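You operate a simulated robot arm through the tools that you are given. There is no shell and no other tool.

You are at the controls of a simulated robot arm. One attempt, no reset.

## Task
Mix a double batch of umber filler and crank it smooth.
Fine: two pumps of water, tint dial to umber, one pump of tint, then two slides of powder; it stays in the tank, spout stays.

It is judged by the outcome, as a careful person would: the job done as asked, and still so three seconds after it is handed in. It fails if anything else is knocked over, pushed out of place, dropped, spilled or broken.

## Robot
A 6-joint arm with a two-finger parallel gripper, fixed in place. Base frame: the origin is at the foot of the arm, x ahead of it, y to its left, z up; the work surface is at about z = 0. Readings come in mm, rad, newtons and seconds.
With the tool pointing down near the work surface it reaches from about 180 to 460 mm from the base axis. Its first joint turns from -1.222 to 1.222 rad. Payload 1.9 kg.
The TCP is the grasp point between the finger pads, 23 mm short of the fingertips. In the tool frame z runs along the fingers and y along their closing line. Largest opening 94 mm; finger width 38, thickness 10; the body of the gripper, 54 by 96 mm, starts 39 mm behind the TCP.
Orientation is told as [roll, pitch, yaw] about the base's x, y, z axes, in that order, counted from this pose: with the fingers straight down and closing along the base's y, the tool's x points along the base's -x, its y along +y and its z along -z.

## Interface
- The arm moves only by the tool servo_tool. Its argument "series" is a list of rows, each a list of 7 numbers: the shift along the tool's x, y, z in mm, then the turn, a rotation vector about the tool's x, y, z in degrees, then the gripper command, from -1 (fully open) to 1 (shut), values between in proportion. In form: [[dx, dy, dz, rx, ry, rz, fingers], ...]. A call has 1 to 20 rows; each row is the pose to reach, as a shift and turn from the pose commanded when the call began, along the tool's axes at that moment. Rows are played at 5 a second. More than 50 mm and 0.15 rad between two rows, or a gripper value outside its range, and nothing of the call is played. A pose out of reach is approached as far as the arm can. The call stops where the force on the tool passes 40 N (or 10 N more than at its start, if that is more) or the arm is blocked; 0.2 s more then pass. The fingers move at their own pace (about 108 mm/s each) and stop on an object; they squeeze with about 32 N. The grip force told is the motor's: it shows also when the fingers shut on nothing. Time passes only in rows, and 0.2 s behind the last, so rows that repeat a pose let the fingers close. The reply holds the time, the measured pose of the TCP, the force on the tool along the base axes, the opening and the grip force, in the units named above and with some noise, with the torque about the TCP (base axes, N m) and any sound that the robot's microphone picked up, and new pictures: "views" is both (left out), scene, wrist or none.
- Cameras (640 x 400 px; columns grow to the right, rows downward): "scene" is fixed at [65.7, 315.3, 437.9]; the picture's right is [-0.70, -0.71, 0.00], its down [-0.30, 0.30, -0.90] and it looks along [0.64, -0.64, -0.43] (base axes); focal length 272 px, centre (320, 200). "wrist" rides on the gripper at [86, 16, -74] in the tool frame; the picture's right is [-0.18, 0.98, 0.00], its down [-0.58, -0.11, -0.81] and it looks along [-0.79, -0.15, 0.59] (tool axes); focal length 243 px, centre (320, 200). There is no depth. A picture from a camera that has moved, and an enlarged one, comes with that camera's place and axes in the base frame and with its lens.
- inspect(camera, box): a new picture of the part [left, top, right, bottom] of that camera's present view, enlarged. No time passes.
- hand_in(): hands the job in; it is judged then, once.

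Nothing tells you positions but the pictures and the camera data. Unless the task says otherwise, let go and move clear before handing in.

The tools are called after "Call:" by a JSON object that holds its "name" and its "arguments". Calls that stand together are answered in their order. servo_tool: Moves the arm, as the interface text tells. Its arguments: {"type":"object","properties":{"series":{"type":"array","items":{"type":"array","items":{"type":"number"}}},"views":{"type":"string","enum":["both","scene","wrist","none"]}},"required":["series"]} The other tools are called the same way: inspect (camera, box) takes an enlarged picture of a part of a camera's view; hand_in () hands the job in.

At the start:

```text
clock: 0.0
position: [250.3, -62.5, 361.5]
orientation: [-0.001, 0.0, 0.0]
wrist_force: [1.2, -0.4, -0.1]
moment: [-0.02, 0.03, 0.05]
finger_gap: 93.9
gripper_force: 0.0
```

scene: 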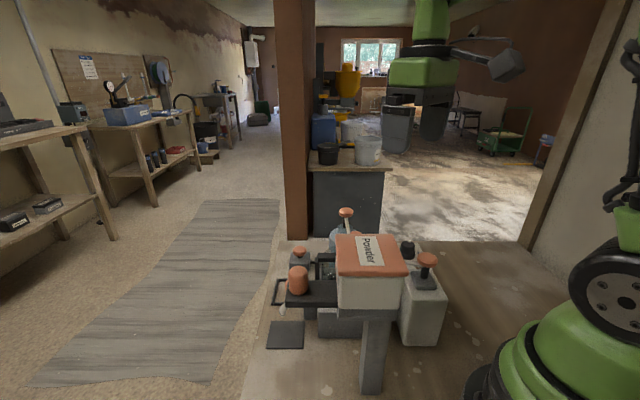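
wrist: 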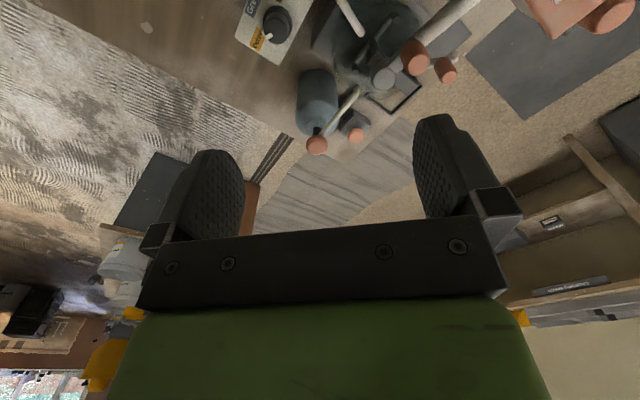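

I see a mixing machine with a powder hopper, orange-topped pumps, and a dial. I'll enlarge both views before I move anything.

Call:
{"name": "inspect", "arguments": {"camera": "scene", "box": [250, 190, 470, 400]}}

Call:
{"name": "inspect", "arguments": {"camera": "wrist", "box": [200, 0, 640, 200]}}

Call:
{"name": "inspect", "arguments": {"camera": "wrist", "box": [220, 0, 320, 70]}}

```text
1.90 times, centred on (360, 295) of scene
camera zoom: at [65.7, 315.3, 437.9], right [-0.7, -0.71, 0.0], down [-0.3, 0.3, -0.9], along [0.64, -0.64, -0.43], focal length 517 px, centre (244, 19)
```

zoom: 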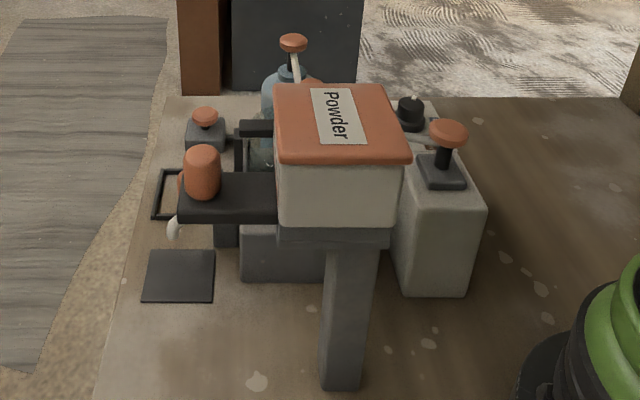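

```text
1.45 times, centred on (420, 100) of wrist
camera zoom: at [165.1, -45.5, 434.7], right [0.18, 0.98, 0.0], down [0.58, -0.11, 0.81], along [0.79, -0.15, -0.59], focal length 353 px, centre (174, 346)
```

zoom: 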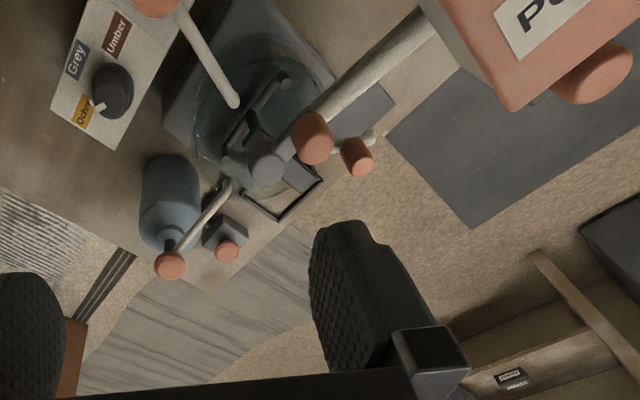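

```text
5.71 times, centred on (270, 35) of wrist
camera zoom: at [165.1, -45.5, 434.7], right [0.18, 0.98, 0.0], down [0.58, -0.11, 0.81], along [0.79, -0.15, -0.59], focal length 1386 px, centre (606, 1143)
```

zoom: 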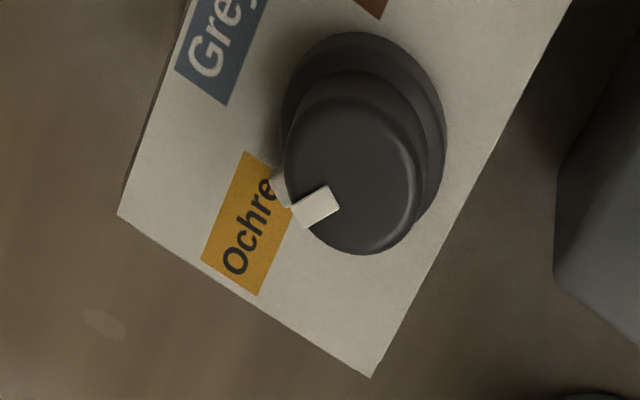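

The dial box (Grey, Umber, Ochre) and the pumps are partly out of view. I'll tilt the tool up high, clear of everything, so the wrist camera looks down on the machine.

Call:
{"name": "servo_tool", "arguments": {"series": [[0, 0, 0, 0, 7, 0, -1], [0, 0, 0, 0, 14, 0, -1], [0, 0, 0, 0, 21, 0, -1], [0, 0, 0, 0, 28, 0, -1], [0, 0, 0, 0, 28, 0, -1]]}}

```text
clock: 1.2
position: [251.5, -62.2, 361.9]
orientation: [0.001, 0.488, 0.0]
wrist_force: [0.6, -0.7, 0.3]
moment: [0.04, -0.02, 0.01]
finger_gap: 94.1
gripper_force: 0.0
camera wrist: at [211.4, -46.0, 467.2], right [0.16, 0.98, -0.09], down [0.89, -0.11, 0.44], along [0.42, -0.15, -0.89], focal length 243 px, centre (320, 200)
```

scene: 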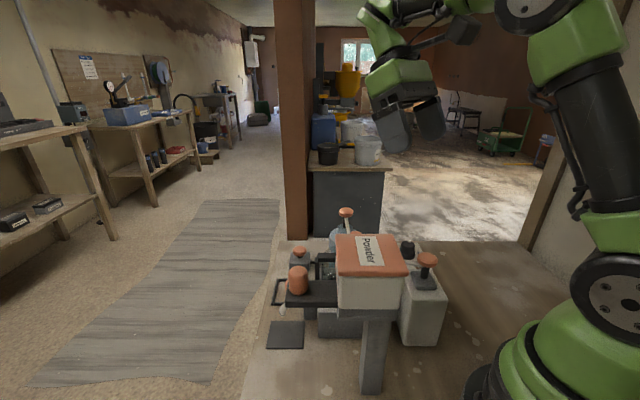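
wrist: 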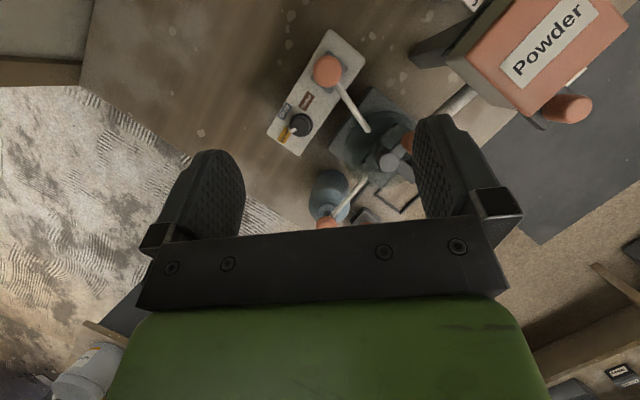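

The tint pump, dial, tank, crank and water bottle are visible but partly hidden by the fingers. I'll shift forward and left to uncover them.

Call:
{"name": "servo_tool", "arguments": {"series": [[-26, 20, -14, 0, 0, 0, -1], [-53, 40, -28, 0, 0, 0, -1], [-75, 60, -40, 0, 0, 0, -1], [-75, 60, -40, 0, 0, 0, -1]]}}

Call:
{"name": "inspect", "arguments": {"camera": "wrist", "box": [160, 0, 480, 200]}}

```text
clock: 1.5
position: [260.3, -61.5, 362.6]
orientation: [-0.015, 0.484, 0.0]
wrist_force: [37.8, -0.3, -85.2]
moment: [-1.7, 1.02, -0.76]
finger_gap: 94.0
gripper_force: 0.1
stopped in row 1: the force on the tool passed its limit at 237 N (the readings are from after the stop); the commanded pose is now the measured one
camera wrist: at [218.9, -42.4, 466.9], right [0.15, 0.98, -0.1], down [0.89, -0.1, 0.44], along [0.43, -0.16, -0.89], focal length 243 px, centre (320, 200)
```

scene: 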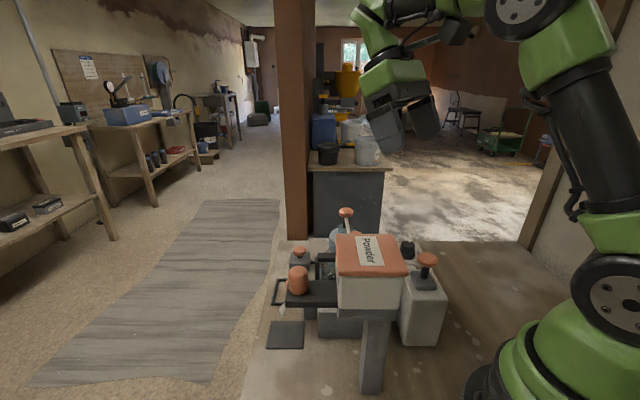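
wrist: 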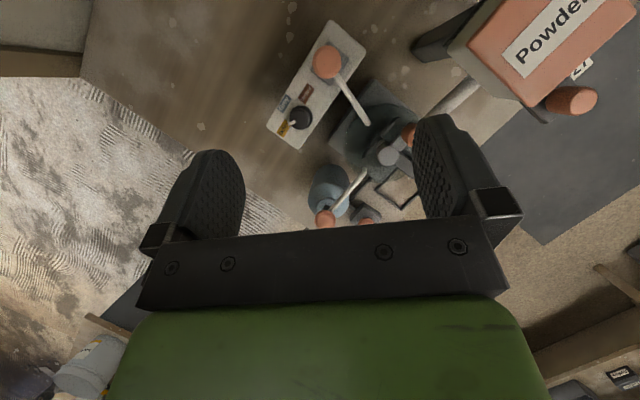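

```text
2.00 times, centred on (320, 100) of wrist
camera zoom: at [218.9, -42.4, 466.9], right [0.15, 0.98, -0.1], down [0.89, -0.1, 0.44], along [0.43, -0.16, -0.89], focal length 485 px, centre (320, 400)
```

zoom: 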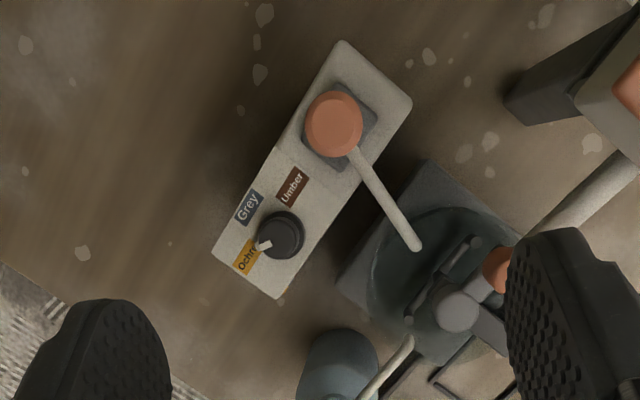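

The force limit tripped, most likely the camera bracket touching the forearm, as nothing in the scene is near the tool. I'll undo some of the tilt and check that the force drops.

Call:
{"name": "servo_tool", "arguments": {"series": [[0, 0, 0, 0, -4, 0, -1], [0, 0, 0, 0, -8, 0, -1], [0, 0, 0, 0, -12, 0, -1], [0, 0, 0, 0, -12, 0, -1]]}}

```text
clock: 2.5
position: [259.5, -60.4, 362.5]
orientation: [-0.012, 0.273, 0.004]
wrist_force: [-0.2, -0.1, -0.6]
moment: [-0.01, -0.02, 0.02]
finger_gap: 93.8
gripper_force: 0.1
camera wrist: at [197.0, -42.4, 455.4], right [0.17, 0.98, -0.06], down [0.78, -0.1, 0.62], along [0.6, -0.15, -0.78], focal length 243 px, centre (320, 200)
```

scene: 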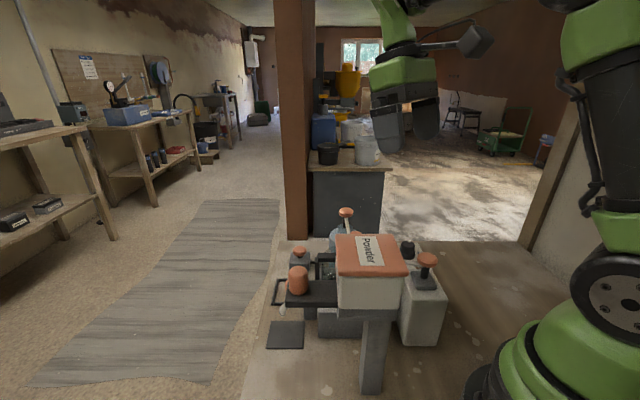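
wrist: 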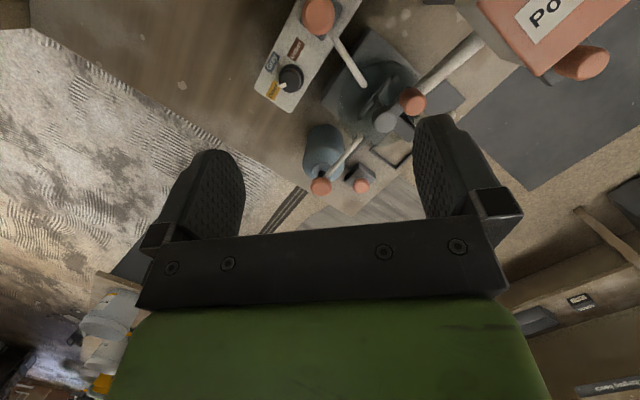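

The force is back to normal. I'll move left slowly for a second viewpoint.

Call:
{"name": "servo_tool", "arguments": {"series": [[0, 15, 0, 0, 0, 0, -1], [0, 35, 0, 0, 0, 0, -1], [0, 55, 0, 0, 0, 0, -1], [0, 75, 0, 0, 0, 0, -1], [0, 85, 0, 0, 0, 0, -1], [0, 85, 0, 0, 0, 0, -1]]}}

Call:
{"name": "inspect", "arguments": {"camera": "wrist", "box": [200, 0, 520, 200]}}

```text
clock: 3.9
position: [258.5, 24.5, 360.7]
orientation: [-0.012, 0.276, 0.005]
wrist_force: [-1.0, -0.3, -0.1]
moment: [-0.01, -0.01, -0.05]
finger_gap: 93.7
gripper_force: 0.1
camera wrist: at [197.0, 42.1, 454.5], right [0.17, 0.98, -0.06], down [0.78, -0.1, 0.62], along [0.6, -0.15, -0.78], focal length 243 px, centre (320, 200)
```

scene: 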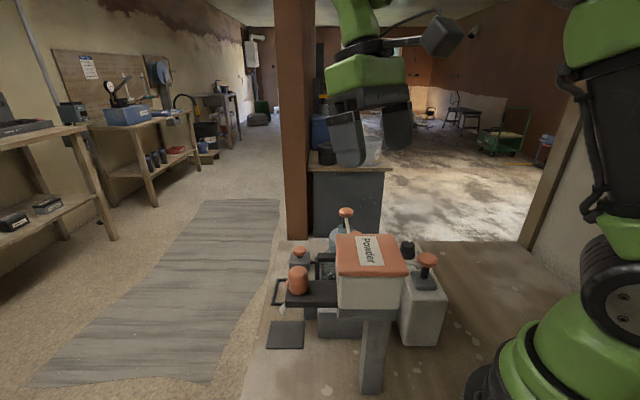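
wrist: 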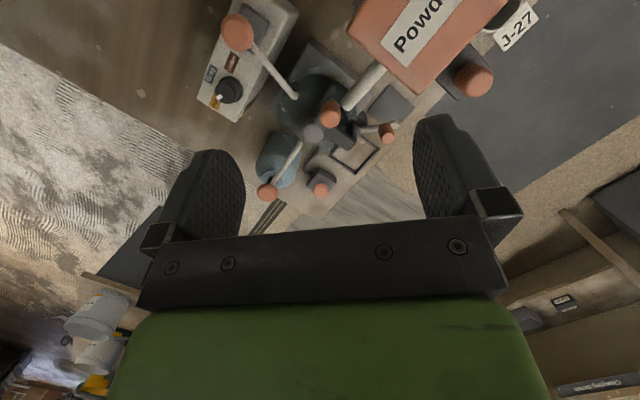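

```text
2.00 times, centred on (360, 100) of wrist
camera zoom: at [197.0, 42.1, 454.5], right [0.17, 0.98, -0.06], down [0.78, -0.1, 0.62], along [0.6, -0.15, -0.78], focal length 485 px, centre (240, 400)
```

zoom: 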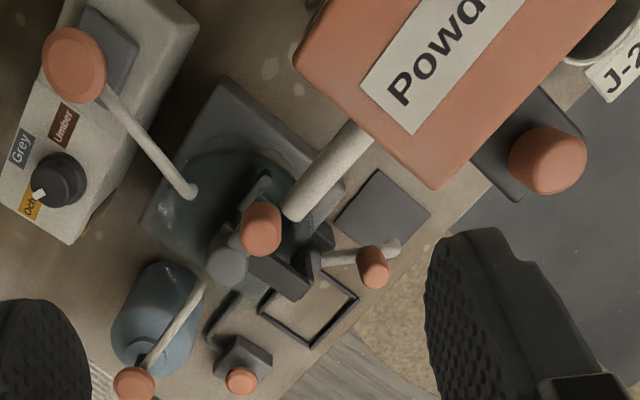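

From three views I place the water pump cap at about (398,-95,159), the tint pump at (198,-58,168), the dial at (256,-108,~128), the crank hub at (310,0,175) with its knob at (283,24,~200), and the powder slide knob at (267,152,211). Next I straighten the tool, close the fingers and move above the water pump.

Call:
{"name": "servo_tool", "arguments": {"series": [[0, 0, 0, 0, -5, 0, -1], [0, 0, 0, 0, -10, 0, -1], [0, 0, 0, 0.5, -15.7, 0, 0], [0, 0, 0, 0.7, -15.7, 0, 1], [0, 0, 0, 0.7, -15.7, 0, 1]]}}

Call:
{"name": "inspect", "arguments": {"camera": "wrist", "box": [360, 0, 640, 175]}}

```text
clock: 5.1
position: [259.3, 25.5, 361.1]
orientation: [-0.023, 0.001, 0.009]
wrist_force: [0.1, 0.5, 0.0]
moment: [-0.02, 0.0, 0.02]
finger_gap: 0.5
gripper_force: 31.6
camera wrist: at [173.8, 42.6, 434.4], right [0.17, 0.98, -0.02], down [0.58, -0.08, 0.81], along [0.79, -0.15, -0.59], focal length 243 px, centre (320, 200)
```

scene: 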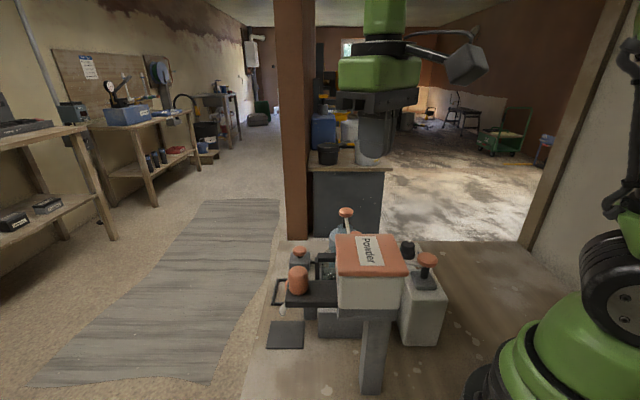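
wrist: 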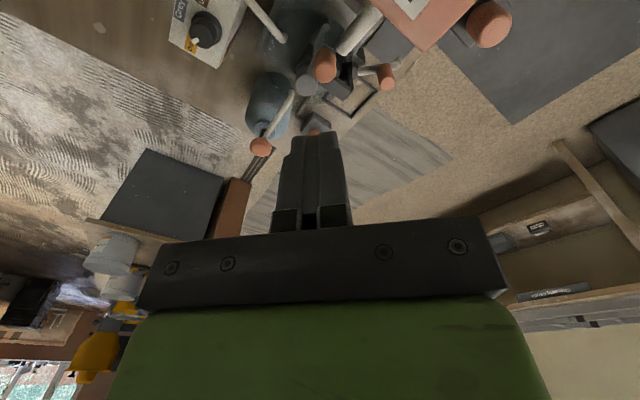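

```text
2.29 times, centred on (500, 88) of wrist
camera zoom: at [173.8, 42.6, 434.4], right [0.17, 0.98, -0.02], down [0.58, -0.08, 0.81], along [0.79, -0.15, -0.59], focal length 555 px, centre (-91, 457)
```

zoom: 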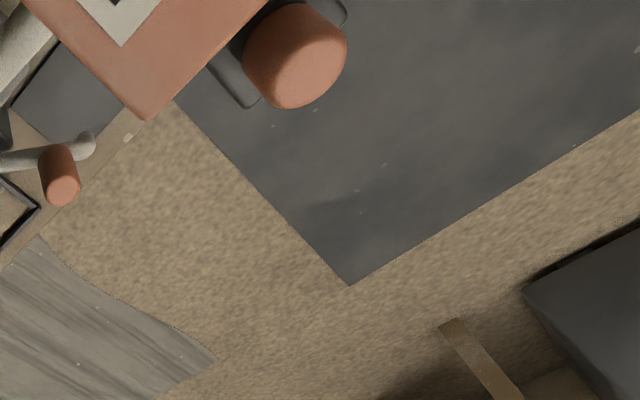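

The fingers are shut and the tool is upright. Next I move to a spot above the water pump, well clear of everything.

Call:
{"name": "servo_tool", "arguments": {"series": [[-15, -13, 0, -1.3, 0, 0.5, 1], [-40, -35, 0, -1.3, 0, 0.5, 1], [-65, -57, 10, -1.3, 0, 0.5, 1], [-90, -79, 30, -1.3, 0, 0.5, 1], [-115, -100, 55, -1.3, 0, 0.5, 1], [-130, -114, 75, -1.3, 0, 0.5, 1], [-139, -121, 95, -1.3, 0, 0.5, 1], [-139, -121, 100, -1.3, 0, 0.5, 1], [-139, -121, 100, -1.3, 0, 0.5, 1]]}}

Call:
{"name": "inspect", "arguments": {"camera": "scene", "box": [280, 130, 460, 290]}}

Call:
{"name": "inspect", "arguments": {"camera": "wrist", "box": [160, 0, 480, 200]}}

```text
clock: 7.1
position: [400.9, -96.5, 264.9]
orientation: [-0.001, 0.001, 0.0]
wrist_force: [-0.6, -0.1, 0.3]
moment: [-0.01, 0.04, 0.03]
finger_gap: 0.2
gripper_force: 32.2
camera wrist: at [315.7, -79.5, 337.4], right [0.18, 0.98, 0.0], down [0.58, -0.11, 0.81], along [0.79, -0.15, -0.59], focal length 243 px, centre (320, 200)
```

scene: 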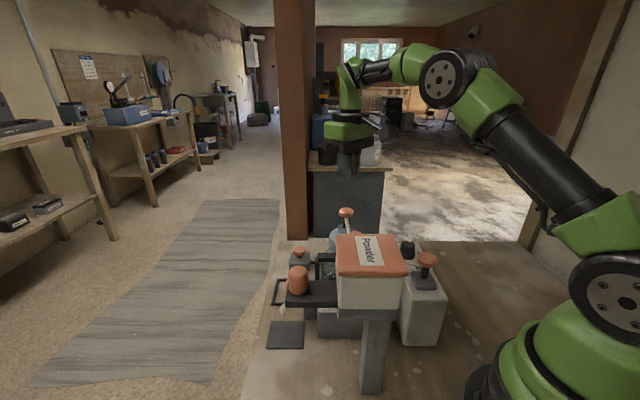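
wrist: 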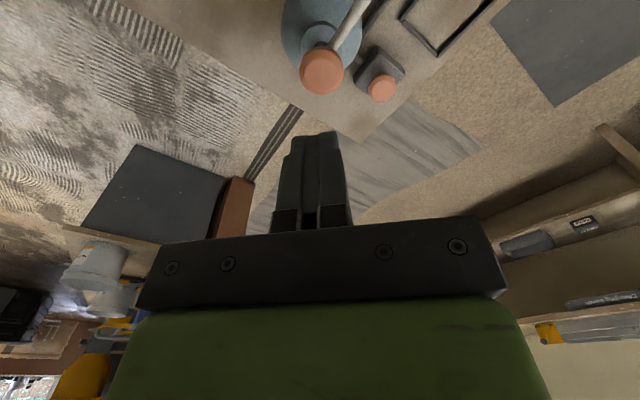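

```text
2.50 times, centred on (370, 210) of scene
camera zoom: at [65.7, 315.3, 437.9], right [-0.7, -0.71, 0.0], down [-0.3, 0.3, -0.9], along [0.64, -0.64, -0.43], focal length 679 px, centre (195, 175)
```

zoom: 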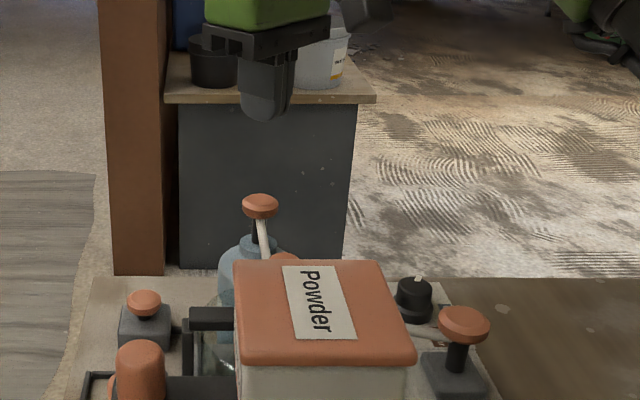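

```text
2.00 times, centred on (320, 100) of wrist
camera zoom: at [315.7, -79.5, 337.4], right [0.18, 0.98, 0.0], down [0.58, -0.11, 0.81], along [0.79, -0.15, -0.59], focal length 485 px, centre (320, 400)
```

zoom: 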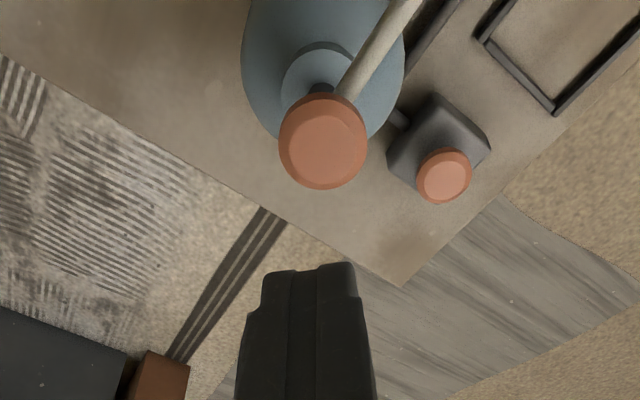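

The shut fingers are directly over the water pump cap (about (399,-95), top near z=160). I'll come down to just above it, then press slowly and watch force and sound.

Call:
{"name": "servo_tool", "arguments": {"series": [[1, 0.5, 20, 0, 0, 0, 1], [2, 1.5, 45, 0, 0, 0, 1], [2, 1.5, 65, 0, 0, 0, 1], [2, 1.5, 72, 0, 0, 0, 1], [2, 1.5, 72, 0, 0, 0, 1]]}}

Call:
{"name": "inspect", "arguments": {"camera": "scene", "box": [280, 150, 440, 290]}}

Call:
{"name": "inspect", "arguments": {"camera": "wrist", "box": [160, 0, 480, 200]}}

```text
clock: 8.3
position: [396.0, -95.8, 190.9]
orientation: [-0.001, 0.001, -0.001]
wrist_force: [-0.3, 0.0, 0.3]
moment: [0.02, 0.0, -0.02]
finger_gap: 0.4
gripper_force: 31.9
camera wrist: at [312.0, -78.9, 264.8], right [0.18, 0.98, 0.0], down [0.58, -0.11, 0.81], along [0.79, -0.15, -0.59], focal length 243 px, centre (320, 200)
```

scene: 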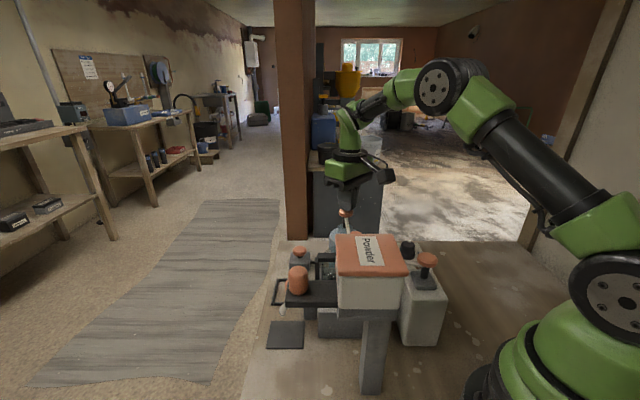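
wrist: 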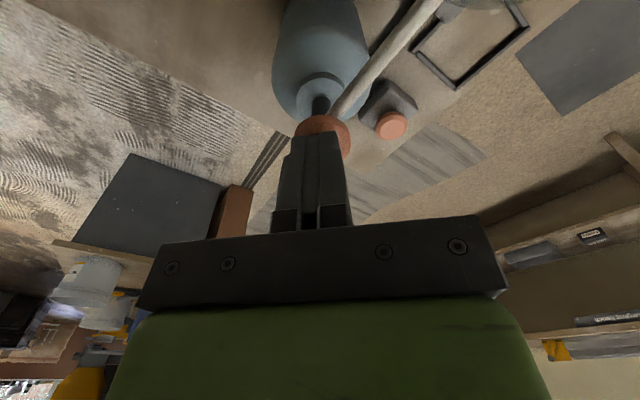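

```text
2.86 times, centred on (360, 220) of scene
camera zoom: at [65.7, 315.3, 437.9], right [-0.7, -0.71, 0.0], down [-0.3, 0.3, -0.9], along [0.64, -0.64, -0.43], focal length 776 px, centre (206, 143)
```

zoom: 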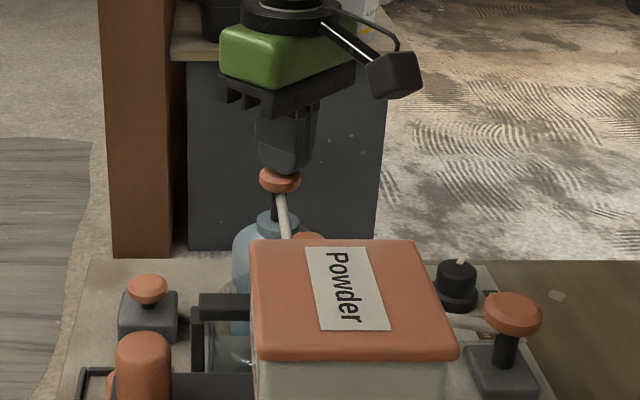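

```text
2.00 times, centred on (320, 100) of wrist
camera zoom: at [312.0, -78.9, 264.8], right [0.18, 0.98, 0.0], down [0.58, -0.11, 0.81], along [0.79, -0.15, -0.59], focal length 485 px, centre (320, 400)
```

zoom: 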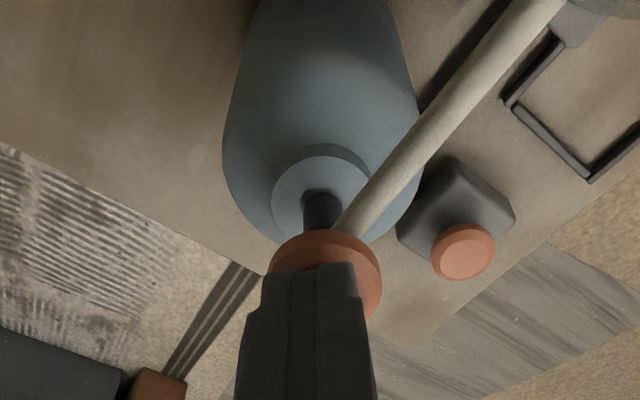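

The fingertips are about 8 mm above the cap and slightly short of its centre. I'll correct that and press in small steps.

Call:
{"name": "servo_tool", "arguments": {"series": [[-4, 1.2, 0, 0, 0, 0, 1], [-4, 1.2, 5, 0, 0, 0, 1], [-4, 1.2, 9, 0, 0, 0, 1], [-4, 1.2, 12, 0, 0, 0, 1], [-4, 1.2, 15, 0, 0, 0, 1], [-4, 1.2, 18, 0, 0, 0, 1]]}}

Call:
{"name": "inspect", "arguments": {"camera": "scene", "box": [280, 150, 440, 290]}}

```text
clock: 9.8
position: [400.1, -93.6, 176.9]
orientation: [0.002, -0.001, -0.002]
wrist_force: [-6.0, 1.3, 10.6]
moment: [0.0, 0.14, -0.06]
finger_gap: 0.0
gripper_force: 31.9
stopped in row 6: the force on the tool passed its limit at 44 N (the readings are from after the stop); the commanded pose is now the measured one
camera wrist: at [315.3, -77.2, 249.9], right [0.19, 0.98, 0.0], down [0.58, -0.11, 0.81], along [0.79, -0.15, -0.59], focal length 243 px, centre (320, 200)
```

scene: 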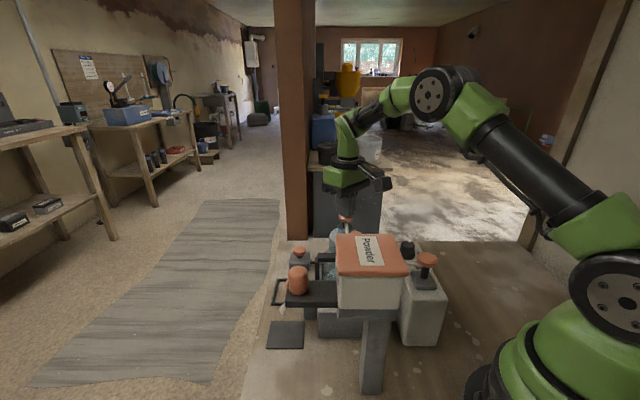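
wrist: 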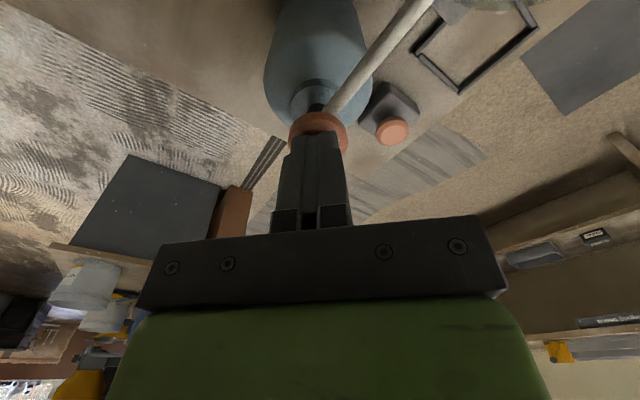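

```text
2.86 times, centred on (360, 220) of scene
camera zoom: at [65.6, 315.3, 437.9], right [-0.7, -0.71, 0.0], down [-0.3, 0.3, -0.9], along [0.64, -0.64, -0.43], focal length 776 px, centre (206, 143)
```

zoom: 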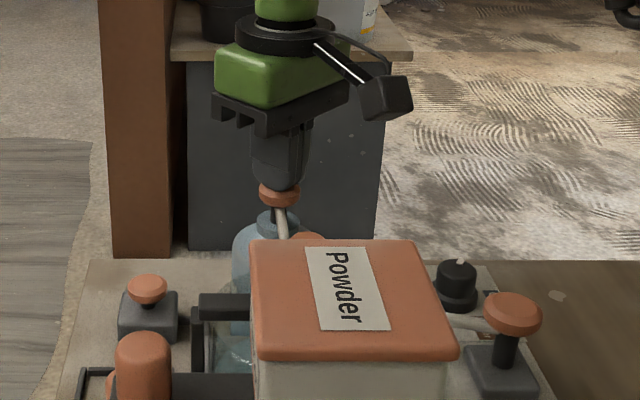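

The cap went down about 12 mm before the force limit, and the tank now seems to hold some water. I'll push a little further, slowly, to see whether this is the bottom of the stroke.

Call:
{"name": "servo_tool", "arguments": {"series": [[0, 0, 1, 0, 0, 0, 1], [0, 0, 2, 0, 0, 0, 1], [0, 0, 3, 0, 0, 0, 1], [0, 0, 4, 0, 0, 0, 1], [0, 0, 5, 0, 0, 0, 1]], "views": "scene"}}

Call:
{"name": "inspect", "arguments": {"camera": "scene", "box": [280, 150, 440, 290]}}

```text
clock: 10.3
position: [401.2, -94.3, 176.4]
orientation: [-0.001, -0.007, -0.004]
wrist_force: [-6.2, 0.1, 11.7]
moment: [0.0, 0.26, -0.01]
finger_gap: 0.2
gripper_force: 31.5
stopped in row 2: the force on the tool passed its limit at 46 N (the readings are from after the stop); the commanded pose is now the measured one
```

scene: 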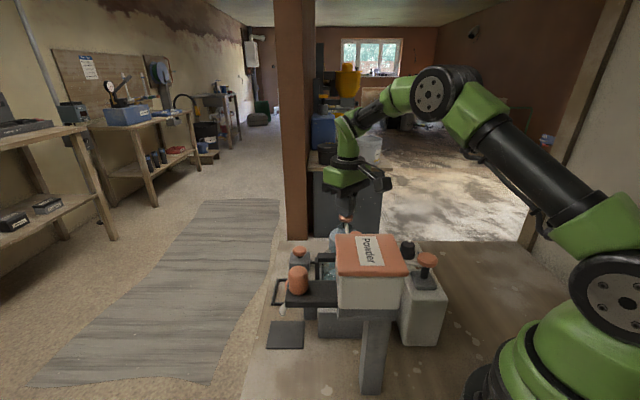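

```text
2.86 times, centred on (360, 220) of scene
camera zoom: at [65.6, 315.3, 437.9], right [-0.7, -0.71, 0.0], down [-0.3, 0.3, -0.9], along [0.64, -0.64, -0.43], focal length 776 px, centre (206, 143)
```

zoom: 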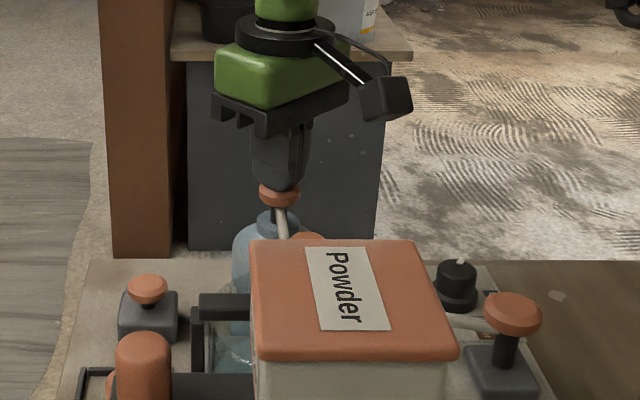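

The cap is at its hard stop, so that is one full stroke. I'll lift off and let the cap come all the way back up.

Call:
{"name": "servo_tool", "arguments": {"series": [[0, 0, -5, 0, 0, 0, 1], [0, 0, -12, 0, 0, 0, 1], [0, 0, -22, 0, 0, 0, 1], [0, 0, -25, 0, 0, 0, 1], [0, 0, -25, 0, 0, 0, 1], [0, 0, -25, 0, 0, 0, 1]]}}

Call:
{"name": "inspect", "arguments": {"camera": "scene", "box": [280, 150, 440, 290]}}

Call:
{"name": "inspect", "arguments": {"camera": "wrist", "box": [240, 0, 560, 200]}}

```text
clock: 11.7
position: [399.5, -95.2, 201.7]
orientation: [-0.001, -0.006, -0.002]
wrist_force: [0.6, -0.4, -0.1]
moment: [-0.03, -0.01, 0.0]
finger_gap: 0.1
gripper_force: 32.1
camera wrist: at [314.9, -76.9, 274.3], right [0.19, 0.98, 0.0], down [0.58, -0.11, 0.81], along [0.79, -0.15, -0.59], focal length 243 px, centre (320, 200)
```

scene: 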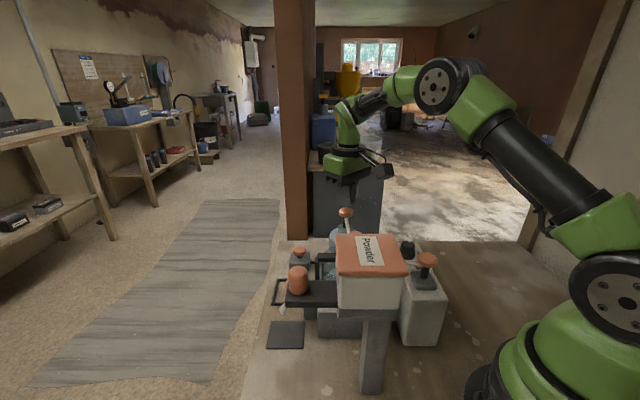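
wrist: 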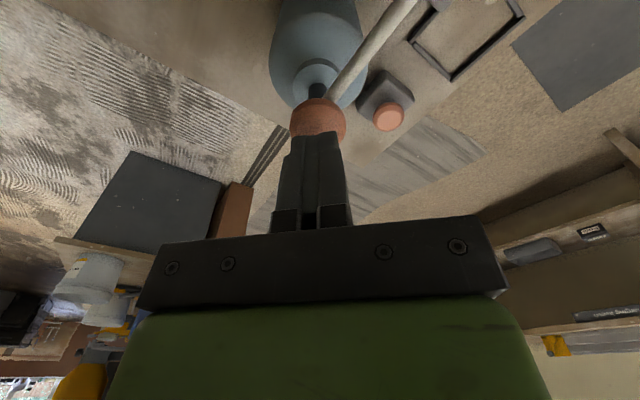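

```text
2.86 times, centred on (360, 220) of scene
camera zoom: at [65.7, 315.3, 437.9], right [-0.7, -0.71, 0.0], down [-0.3, 0.3, -0.9], along [0.64, -0.64, -0.43], focal length 776 px, centre (206, 143)
```

zoom: 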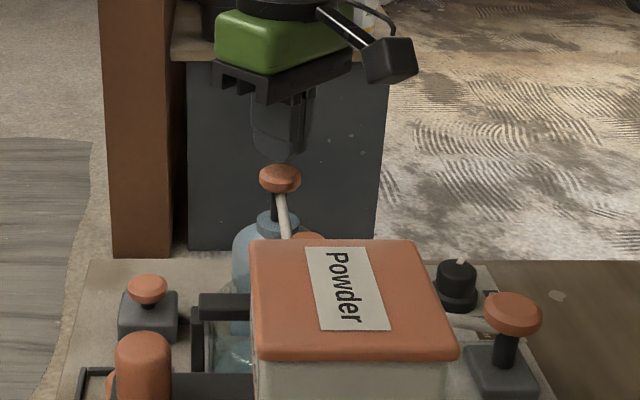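

```text
2.00 times, centred on (400, 100) of wrist
camera zoom: at [314.9, -76.9, 274.3], right [0.19, 0.98, 0.0], down [0.58, -0.11, 0.81], along [0.79, -0.15, -0.59], focal length 485 px, centre (160, 400)
```

zoom: 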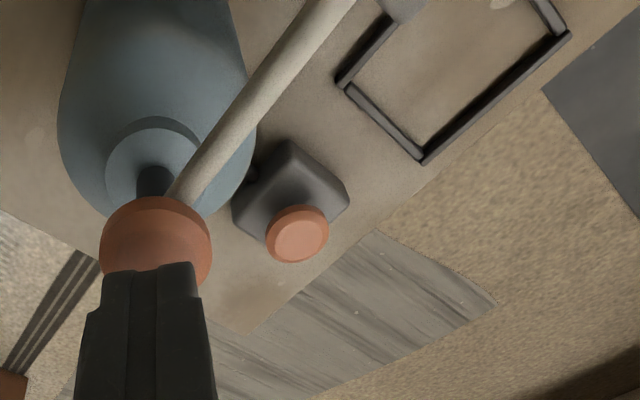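

The cap is fully back up. Now the second water stroke, pressed to the same bottom position.

Call:
{"name": "servo_tool", "arguments": {"series": [[0, 0.5, 8, 0, 0, 0, 1], [0, 0.5, 13, 0, 0, 0, 1], [0, 0.5, 16, 0, 0, 0, 1], [0, 0.5, 19, 0, 0, 0, 1], [0, 0.5, 22, 0, 0, 0, 1], [0, 0.5, 24, 0, 0, 0, 1], [0, 0.5, 26, 0, 0, 0, 1], [0, 0.5, 28, 0, 0, 0, 1]], "views": "scene"}}

Call:
{"name": "inspect", "arguments": {"camera": "scene", "box": [280, 150, 440, 290]}}

```text
clock: 13.5
position: [401.8, -94.4, 176.2]
orientation: [-0.002, -0.008, -0.004]
wrist_force: [-6.6, -0.4, 11.7]
moment: [-0.01, 0.36, -0.01]
finger_gap: 0.0
gripper_force: 31.7
stopped in row 8: the force on the tool passed its limit at 46 N (the readings are from after the stop); the commanded pose is now the measured one
```

scene: 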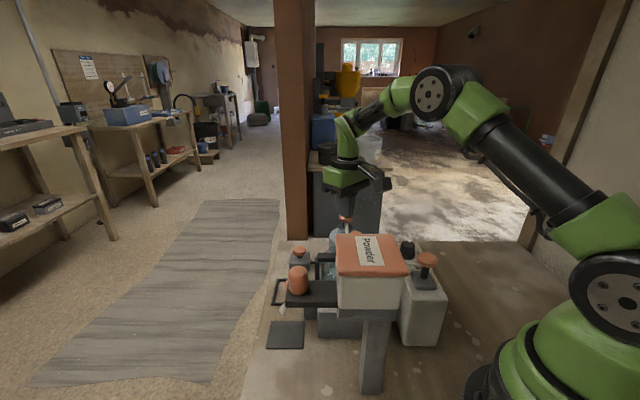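

```text
2.86 times, centred on (360, 220) of scene
camera zoom: at [65.6, 315.3, 437.9], right [-0.7, -0.71, 0.0], down [-0.3, 0.3, -0.9], along [0.64, -0.64, -0.43], focal length 776 px, centre (206, 143)
```

zoom: 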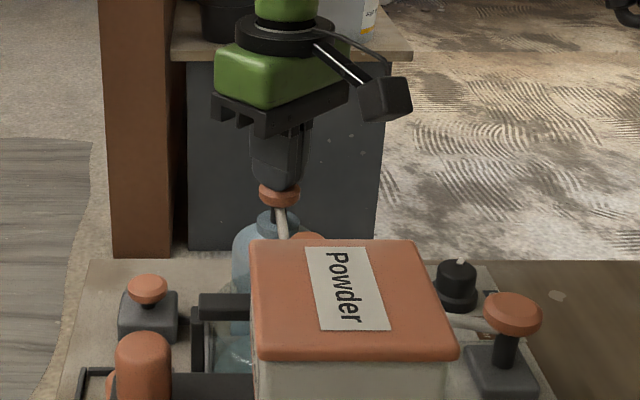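

The tank level rose again, so both water pumps are done. I'll lift straight up, then retreat to view the dial.

Call:
{"name": "servo_tool", "arguments": {"series": [[0, 0, -10, 0, 0, 0, 1], [0, 0, -30, 0, 0, 0, 1], [0, 0, -60, 0, 0, 0, 1], [15, 0, -85, 0, 0, 0, 1], [40, -3, -105, 0, 0, 0, 1], [70, -6, -115, 0, 0, 0, 1], [100, -9, -120, 0, 0, 0, 1], [130, -12, -120, 0, 0, 0, 0], [150, -14, -120, 0, 0, 0, -0.2], [160, -14, -120, 0, 0, 0, -0.2], [160, -14, -120, 0, 0, 0, -0.2]]}}

Call:
{"name": "inspect", "arguments": {"camera": "wrist", "box": [240, 0, 400, 100]}}

Call:
{"name": "inspect", "arguments": {"camera": "wrist", "box": [320, 0, 640, 200]}}

Call:
{"name": "inspect", "arguments": {"camera": "scene", "box": [280, 220, 440, 320]}}

```text
clock: 15.9
position: [240.0, -110.0, 294.5]
orientation: [-0.003, -0.007, -0.003]
wrist_force: [0.3, -0.2, -0.8]
moment: [0.0, 0.01, 0.02]
finger_gap: 56.4
gripper_force: 0.1
camera wrist: at [154.5, -91.9, 367.5], right [0.19, 0.98, 0.0], down [0.58, -0.11, 0.81], along [0.8, -0.15, -0.59], focal length 243 px, centre (320, 200)
```

scene: 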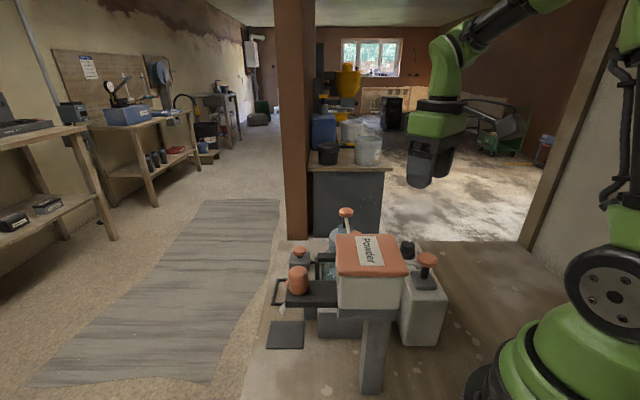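
wrist: 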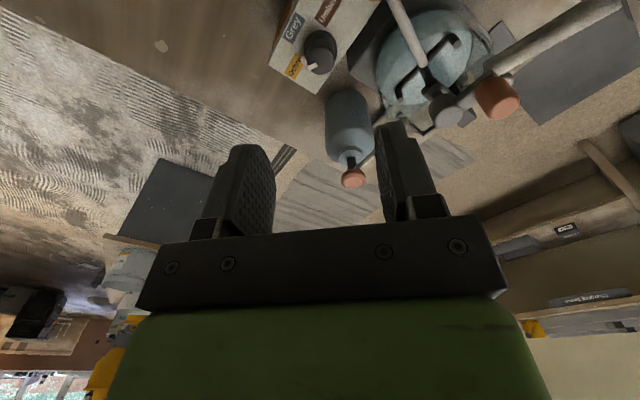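

```text
4.00 times, centred on (320, 50) of wrist
camera zoom: at [154.5, -91.9, 367.5], right [0.19, 0.98, 0.0], down [0.58, -0.11, 0.81], along [0.8, -0.15, -0.59], focal length 970 px, centre (320, 800)
```

zoom: 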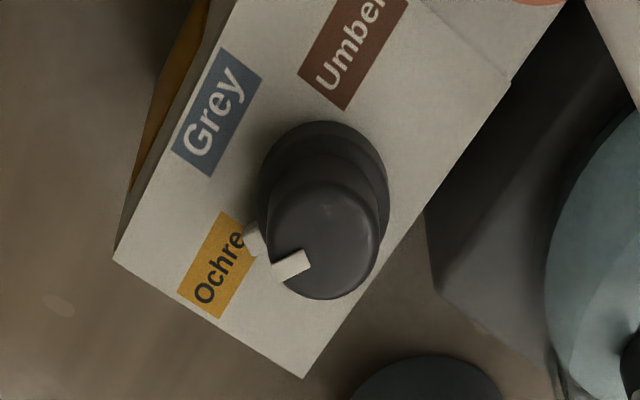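

```text
2.00 times, centred on (480, 100) of wrist
camera zoom: at [154.5, -91.9, 367.5], right [0.19, 0.98, 0.0], down [0.58, -0.11, 0.81], along [0.8, -0.15, -0.59], focal length 485 px, centre (0, 400)
```

zoom: 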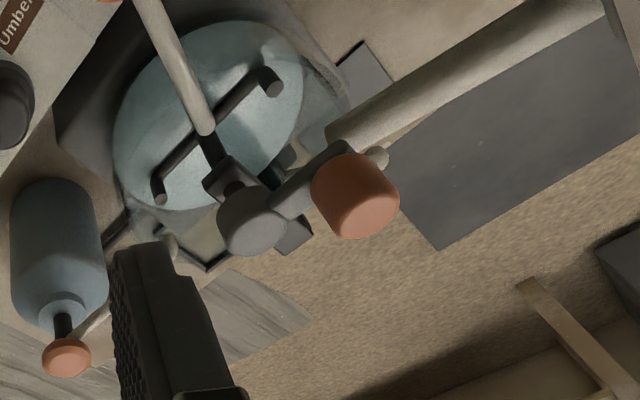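

```text
4.00 times, centred on (360, 270) of scene
camera zoom: at [65.7, 315.3, 437.9], right [-0.7, -0.71, 0.0], down [-0.3, 0.3, -0.9], along [0.64, -0.64, -0.43], focal length 1086 px, centre (160, -80)
```

zoom: 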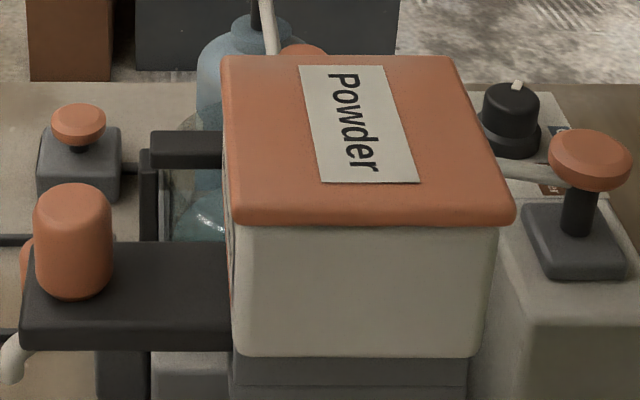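

I can read the dial: the pointer is at Ochre, and Umber is about 135° clockwise seen from above, past Grey. I place the knob top at about (255,-110,140). I'll yaw the open gripper counter-clockwise first so the full turn fits in one grasp, coming down above the knob.

Call:
{"name": "servo_tool", "arguments": {"series": [[-2, 0, 5, 0, 0, -8, -0.2], [-4, 0, 15, 0, 0, -16, -0.2], [-6, 0, 30, 0, 0, -24, -0.2], [-8, 0, 45, 0, 0, -32, -0.2], [-10, 0, 60, 0, 0, -40, -0.2], [-12, 0, 75, 0, 0, -48, -0.2], [-14, 0, 85, 0, 0, -56, -0.2], [-15, 0, 92, 0, 0, -64, -0.2], [-15, 0, 95, 0, 0, -67, -0.2], [-15, 0, 95, 0, 0, -67, -0.2], [-15, 0, 95, 0, 0, -67, -0.2]]}}

Call:
{"name": "inspect", "arguments": {"camera": "scene", "box": [320, 160, 480, 300]}}

Call:
{"name": "inspect", "arguments": {"camera": "wrist", "box": [160, 0, 480, 200]}}

```text
clock: 18.3
position: [255.7, -107.3, 199.3]
orientation: [-0.006, -0.002, 1.166]
wrist_force: [-0.8, 0.2, -0.1]
moment: [-0.04, -0.01, 0.02]
finger_gap: 56.6
gripper_force: 0.0
camera wrist: at [207.9, -179.5, 273.2], right [-0.83, 0.56, -0.01], down [0.32, 0.49, 0.81], along [0.45, 0.67, -0.59], focal length 243 px, centre (320, 200)
```

scene: 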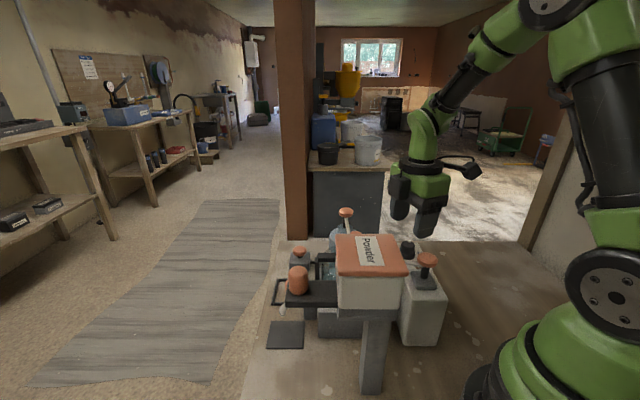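
wrist: 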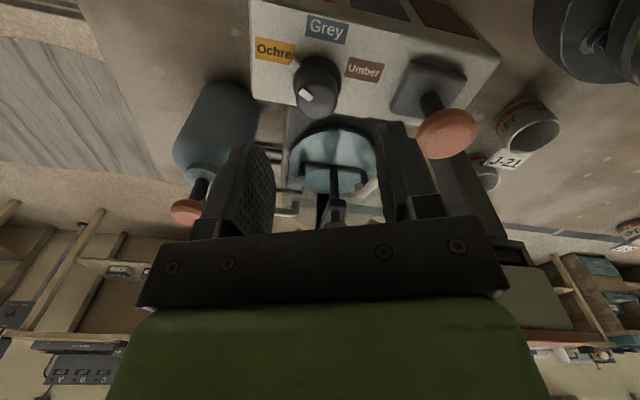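

```text
2.86 times, centred on (400, 230) of scene
camera zoom: at [65.7, 315.3, 437.9], right [-0.7, -0.71, 0.0], down [-0.3, 0.3, -0.9], along [0.64, -0.64, -0.43], focal length 776 px, centre (91, 114)
```

zoom: 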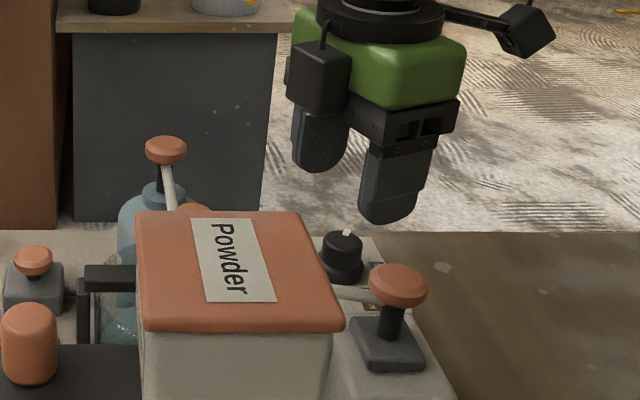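

```text
2.00 times, centred on (320, 100) of wrist
camera zoom: at [207.9, -179.5, 273.2], right [-0.83, 0.56, -0.01], down [0.32, 0.49, 0.81], along [0.45, 0.67, -0.59], focal length 485 px, centre (320, 400)
```

zoom: 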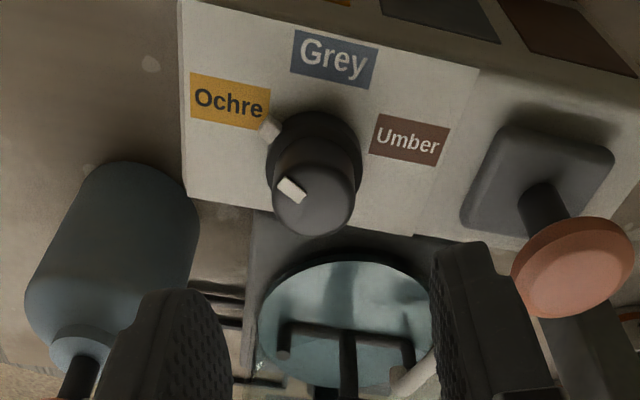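

The fingers straddle the dial. I'll nudge about 3 mm to centre on it and lower so the tips sit just above its flange.

Call:
{"name": "servo_tool", "arguments": {"series": [[3, -1.6, 8, 0, 0, 0, -0.2], [3, -1.6, 18, 0, 0, 0, -0.2], [3, -1.6, 28, 0, 0, 0, -0.2], [3, -1.6, 38, 0, 0, 0, -0.2], [3, -1.6, 46, 0, 0, 0, -0.2], [3, -1.6, 51, 0, 0, 0, -0.2], [3, -1.6, 51, 0, 0, 0, -0.2]]}}

Call:
{"name": "inspect", "arguments": {"camera": "scene", "box": [320, 160, 480, 300]}}

Call:
{"name": "inspect", "arguments": {"camera": "wrist", "box": [160, 50, 480, 250]}}

```text
clock: 19.9
position: [255.5, -110.7, 149.8]
orientation: [-0.006, -0.001, 1.166]
wrist_force: [-0.8, -0.2, -0.1]
moment: [0.02, -0.01, -0.01]
finger_gap: 56.3
gripper_force: 0.1
camera wrist: at [207.2, -183.1, 222.5], right [-0.83, 0.56, -0.01], down [0.32, 0.49, 0.81], along [0.45, 0.67, -0.59], focal length 243 px, centre (320, 200)
```

scene: 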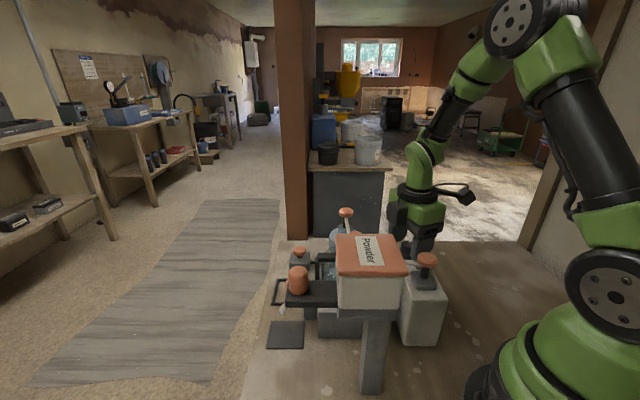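
wrist: 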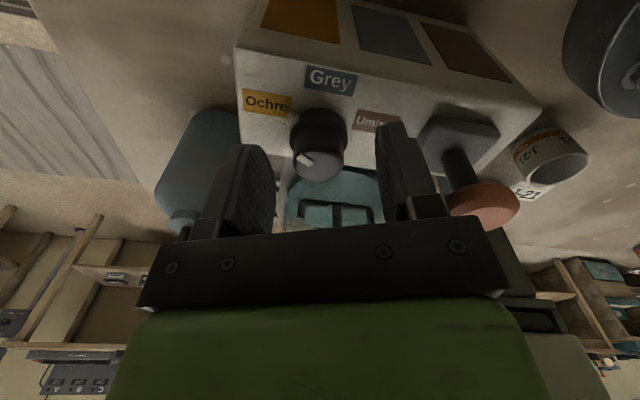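

```text
2.86 times, centred on (400, 230) of scene
camera zoom: at [65.7, 315.3, 437.9], right [-0.7, -0.71, 0.0], down [-0.3, 0.3, -0.9], along [0.64, -0.64, -0.43], focal length 776 px, centre (91, 114)
```

zoom: 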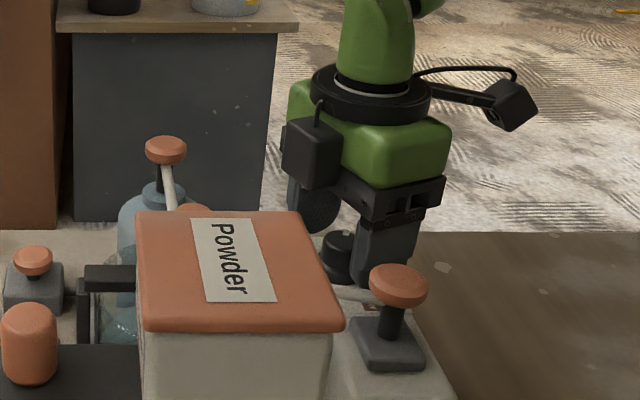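

```text
2.00 times, centred on (320, 150) of wrist
camera zoom: at [207.2, -183.1, 222.5], right [-0.83, 0.56, -0.01], down [0.32, 0.49, 0.81], along [0.45, 0.67, -0.59], focal length 485 px, centre (320, 300)
```

zoom: 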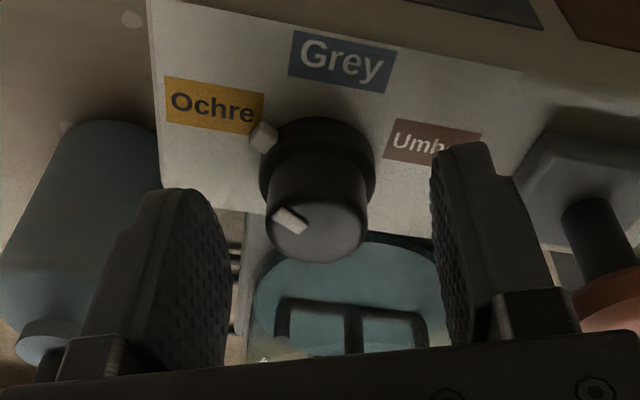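

The knob is centred between the pads. I'll lower 3 mm more and close on it.

Call:
{"name": "servo_tool", "arguments": {"series": [[0.8, 0, 3, 0, 0, 0, -0.2], [0.8, 0, 3, 0, 0, 0, 0.2], [0.8, 0, 3, 0, 0, 0, 0.5], [0.8, 0, 3, 0, 0, 0, 0.6], [0.8, 0, 3, 0, 0, 0, 0.6], [0.8, 0, 3, 0, 0, 0, 0.6]]}}

Call:
{"name": "inspect", "arguments": {"camera": "wrist", "box": [160, 50, 480, 250]}}

```text
clock: 21.3
position: [255.1, -111.9, 147.0]
orientation: [-0.01, -0.001, 1.166]
wrist_force: [13.4, -7.9, -10.0]
moment: [0.08, 0.08, 0.0]
finger_gap: 27.5
gripper_force: 44.9
camera wrist: at [207.5, -183.9, 219.7], right [-0.83, 0.56, -0.01], down [0.32, 0.49, 0.81], along [0.45, 0.67, -0.59], focal length 243 px, centre (320, 200)
```

scene: 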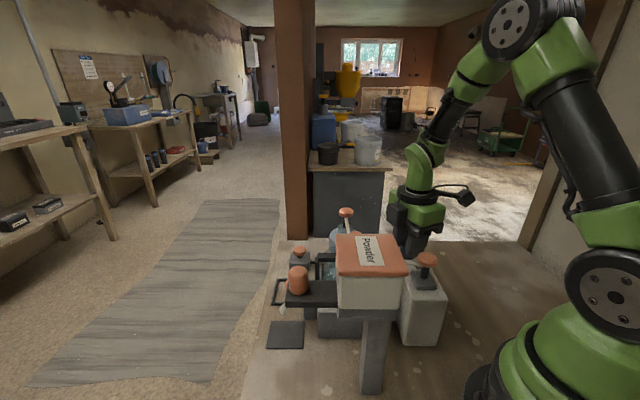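
wrist: 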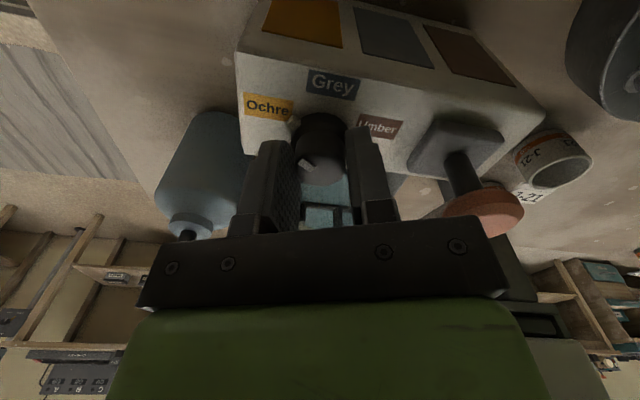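

```text
2.00 times, centred on (320, 150) of wrist
camera zoom: at [207.5, -183.9, 219.7], right [-0.83, 0.56, -0.01], down [0.32, 0.49, 0.81], along [0.45, 0.67, -0.59], focal length 485 px, centre (320, 300)
```

zoom: 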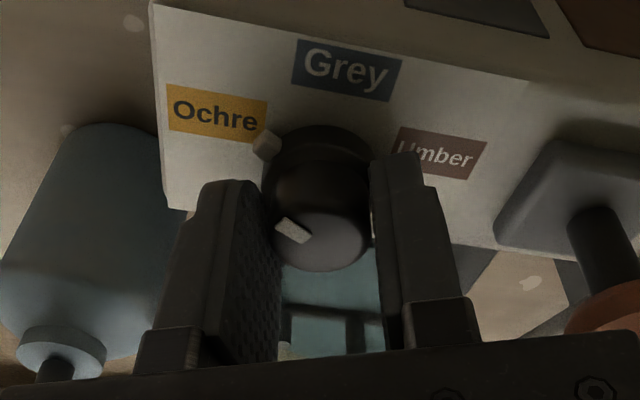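

The knob is gripped, but there's a sideways load toward tool -y. I'll shift a little to even out the pads before turning.

Call:
{"name": "servo_tool", "arguments": {"series": [[0, -1, 0, 0, 0, 0, 0.6], [0, -2, 0, 0, 0, 0, 0.6], [0, -2, 0, 0, 0, 0, 0.6]], "views": "none"}}

```text
clock: 22.1
position: [256.1, -112.2, 146.0]
orientation: [0.0, -0.002, 1.163]
wrist_force: [-23.2, 2.3, 22.5]
moment: [-0.39, 0.66, 0.04]
finger_gap: 27.6
gripper_force: 45.2
```

Call:
{"name": "servo_tool", "arguments": {"series": [[0, 0.6, 0, 0, 0, 0, 0.6], [0, 1.0, -0.5, 0, 0, 0, 0.6], [0, 1.0, -0.5, 0, 0, 0, 0.6]], "views": "none"}}

```text
clock: 22.9
position: [257.1, -111.4, 146.3]
orientation: [-0.003, -0.002, 1.165]
wrist_force: [-30.3, -9.8, 15.1]
moment: [0.18, 0.71, 0.04]
finger_gap: 27.5
gripper_force: 45.2
```

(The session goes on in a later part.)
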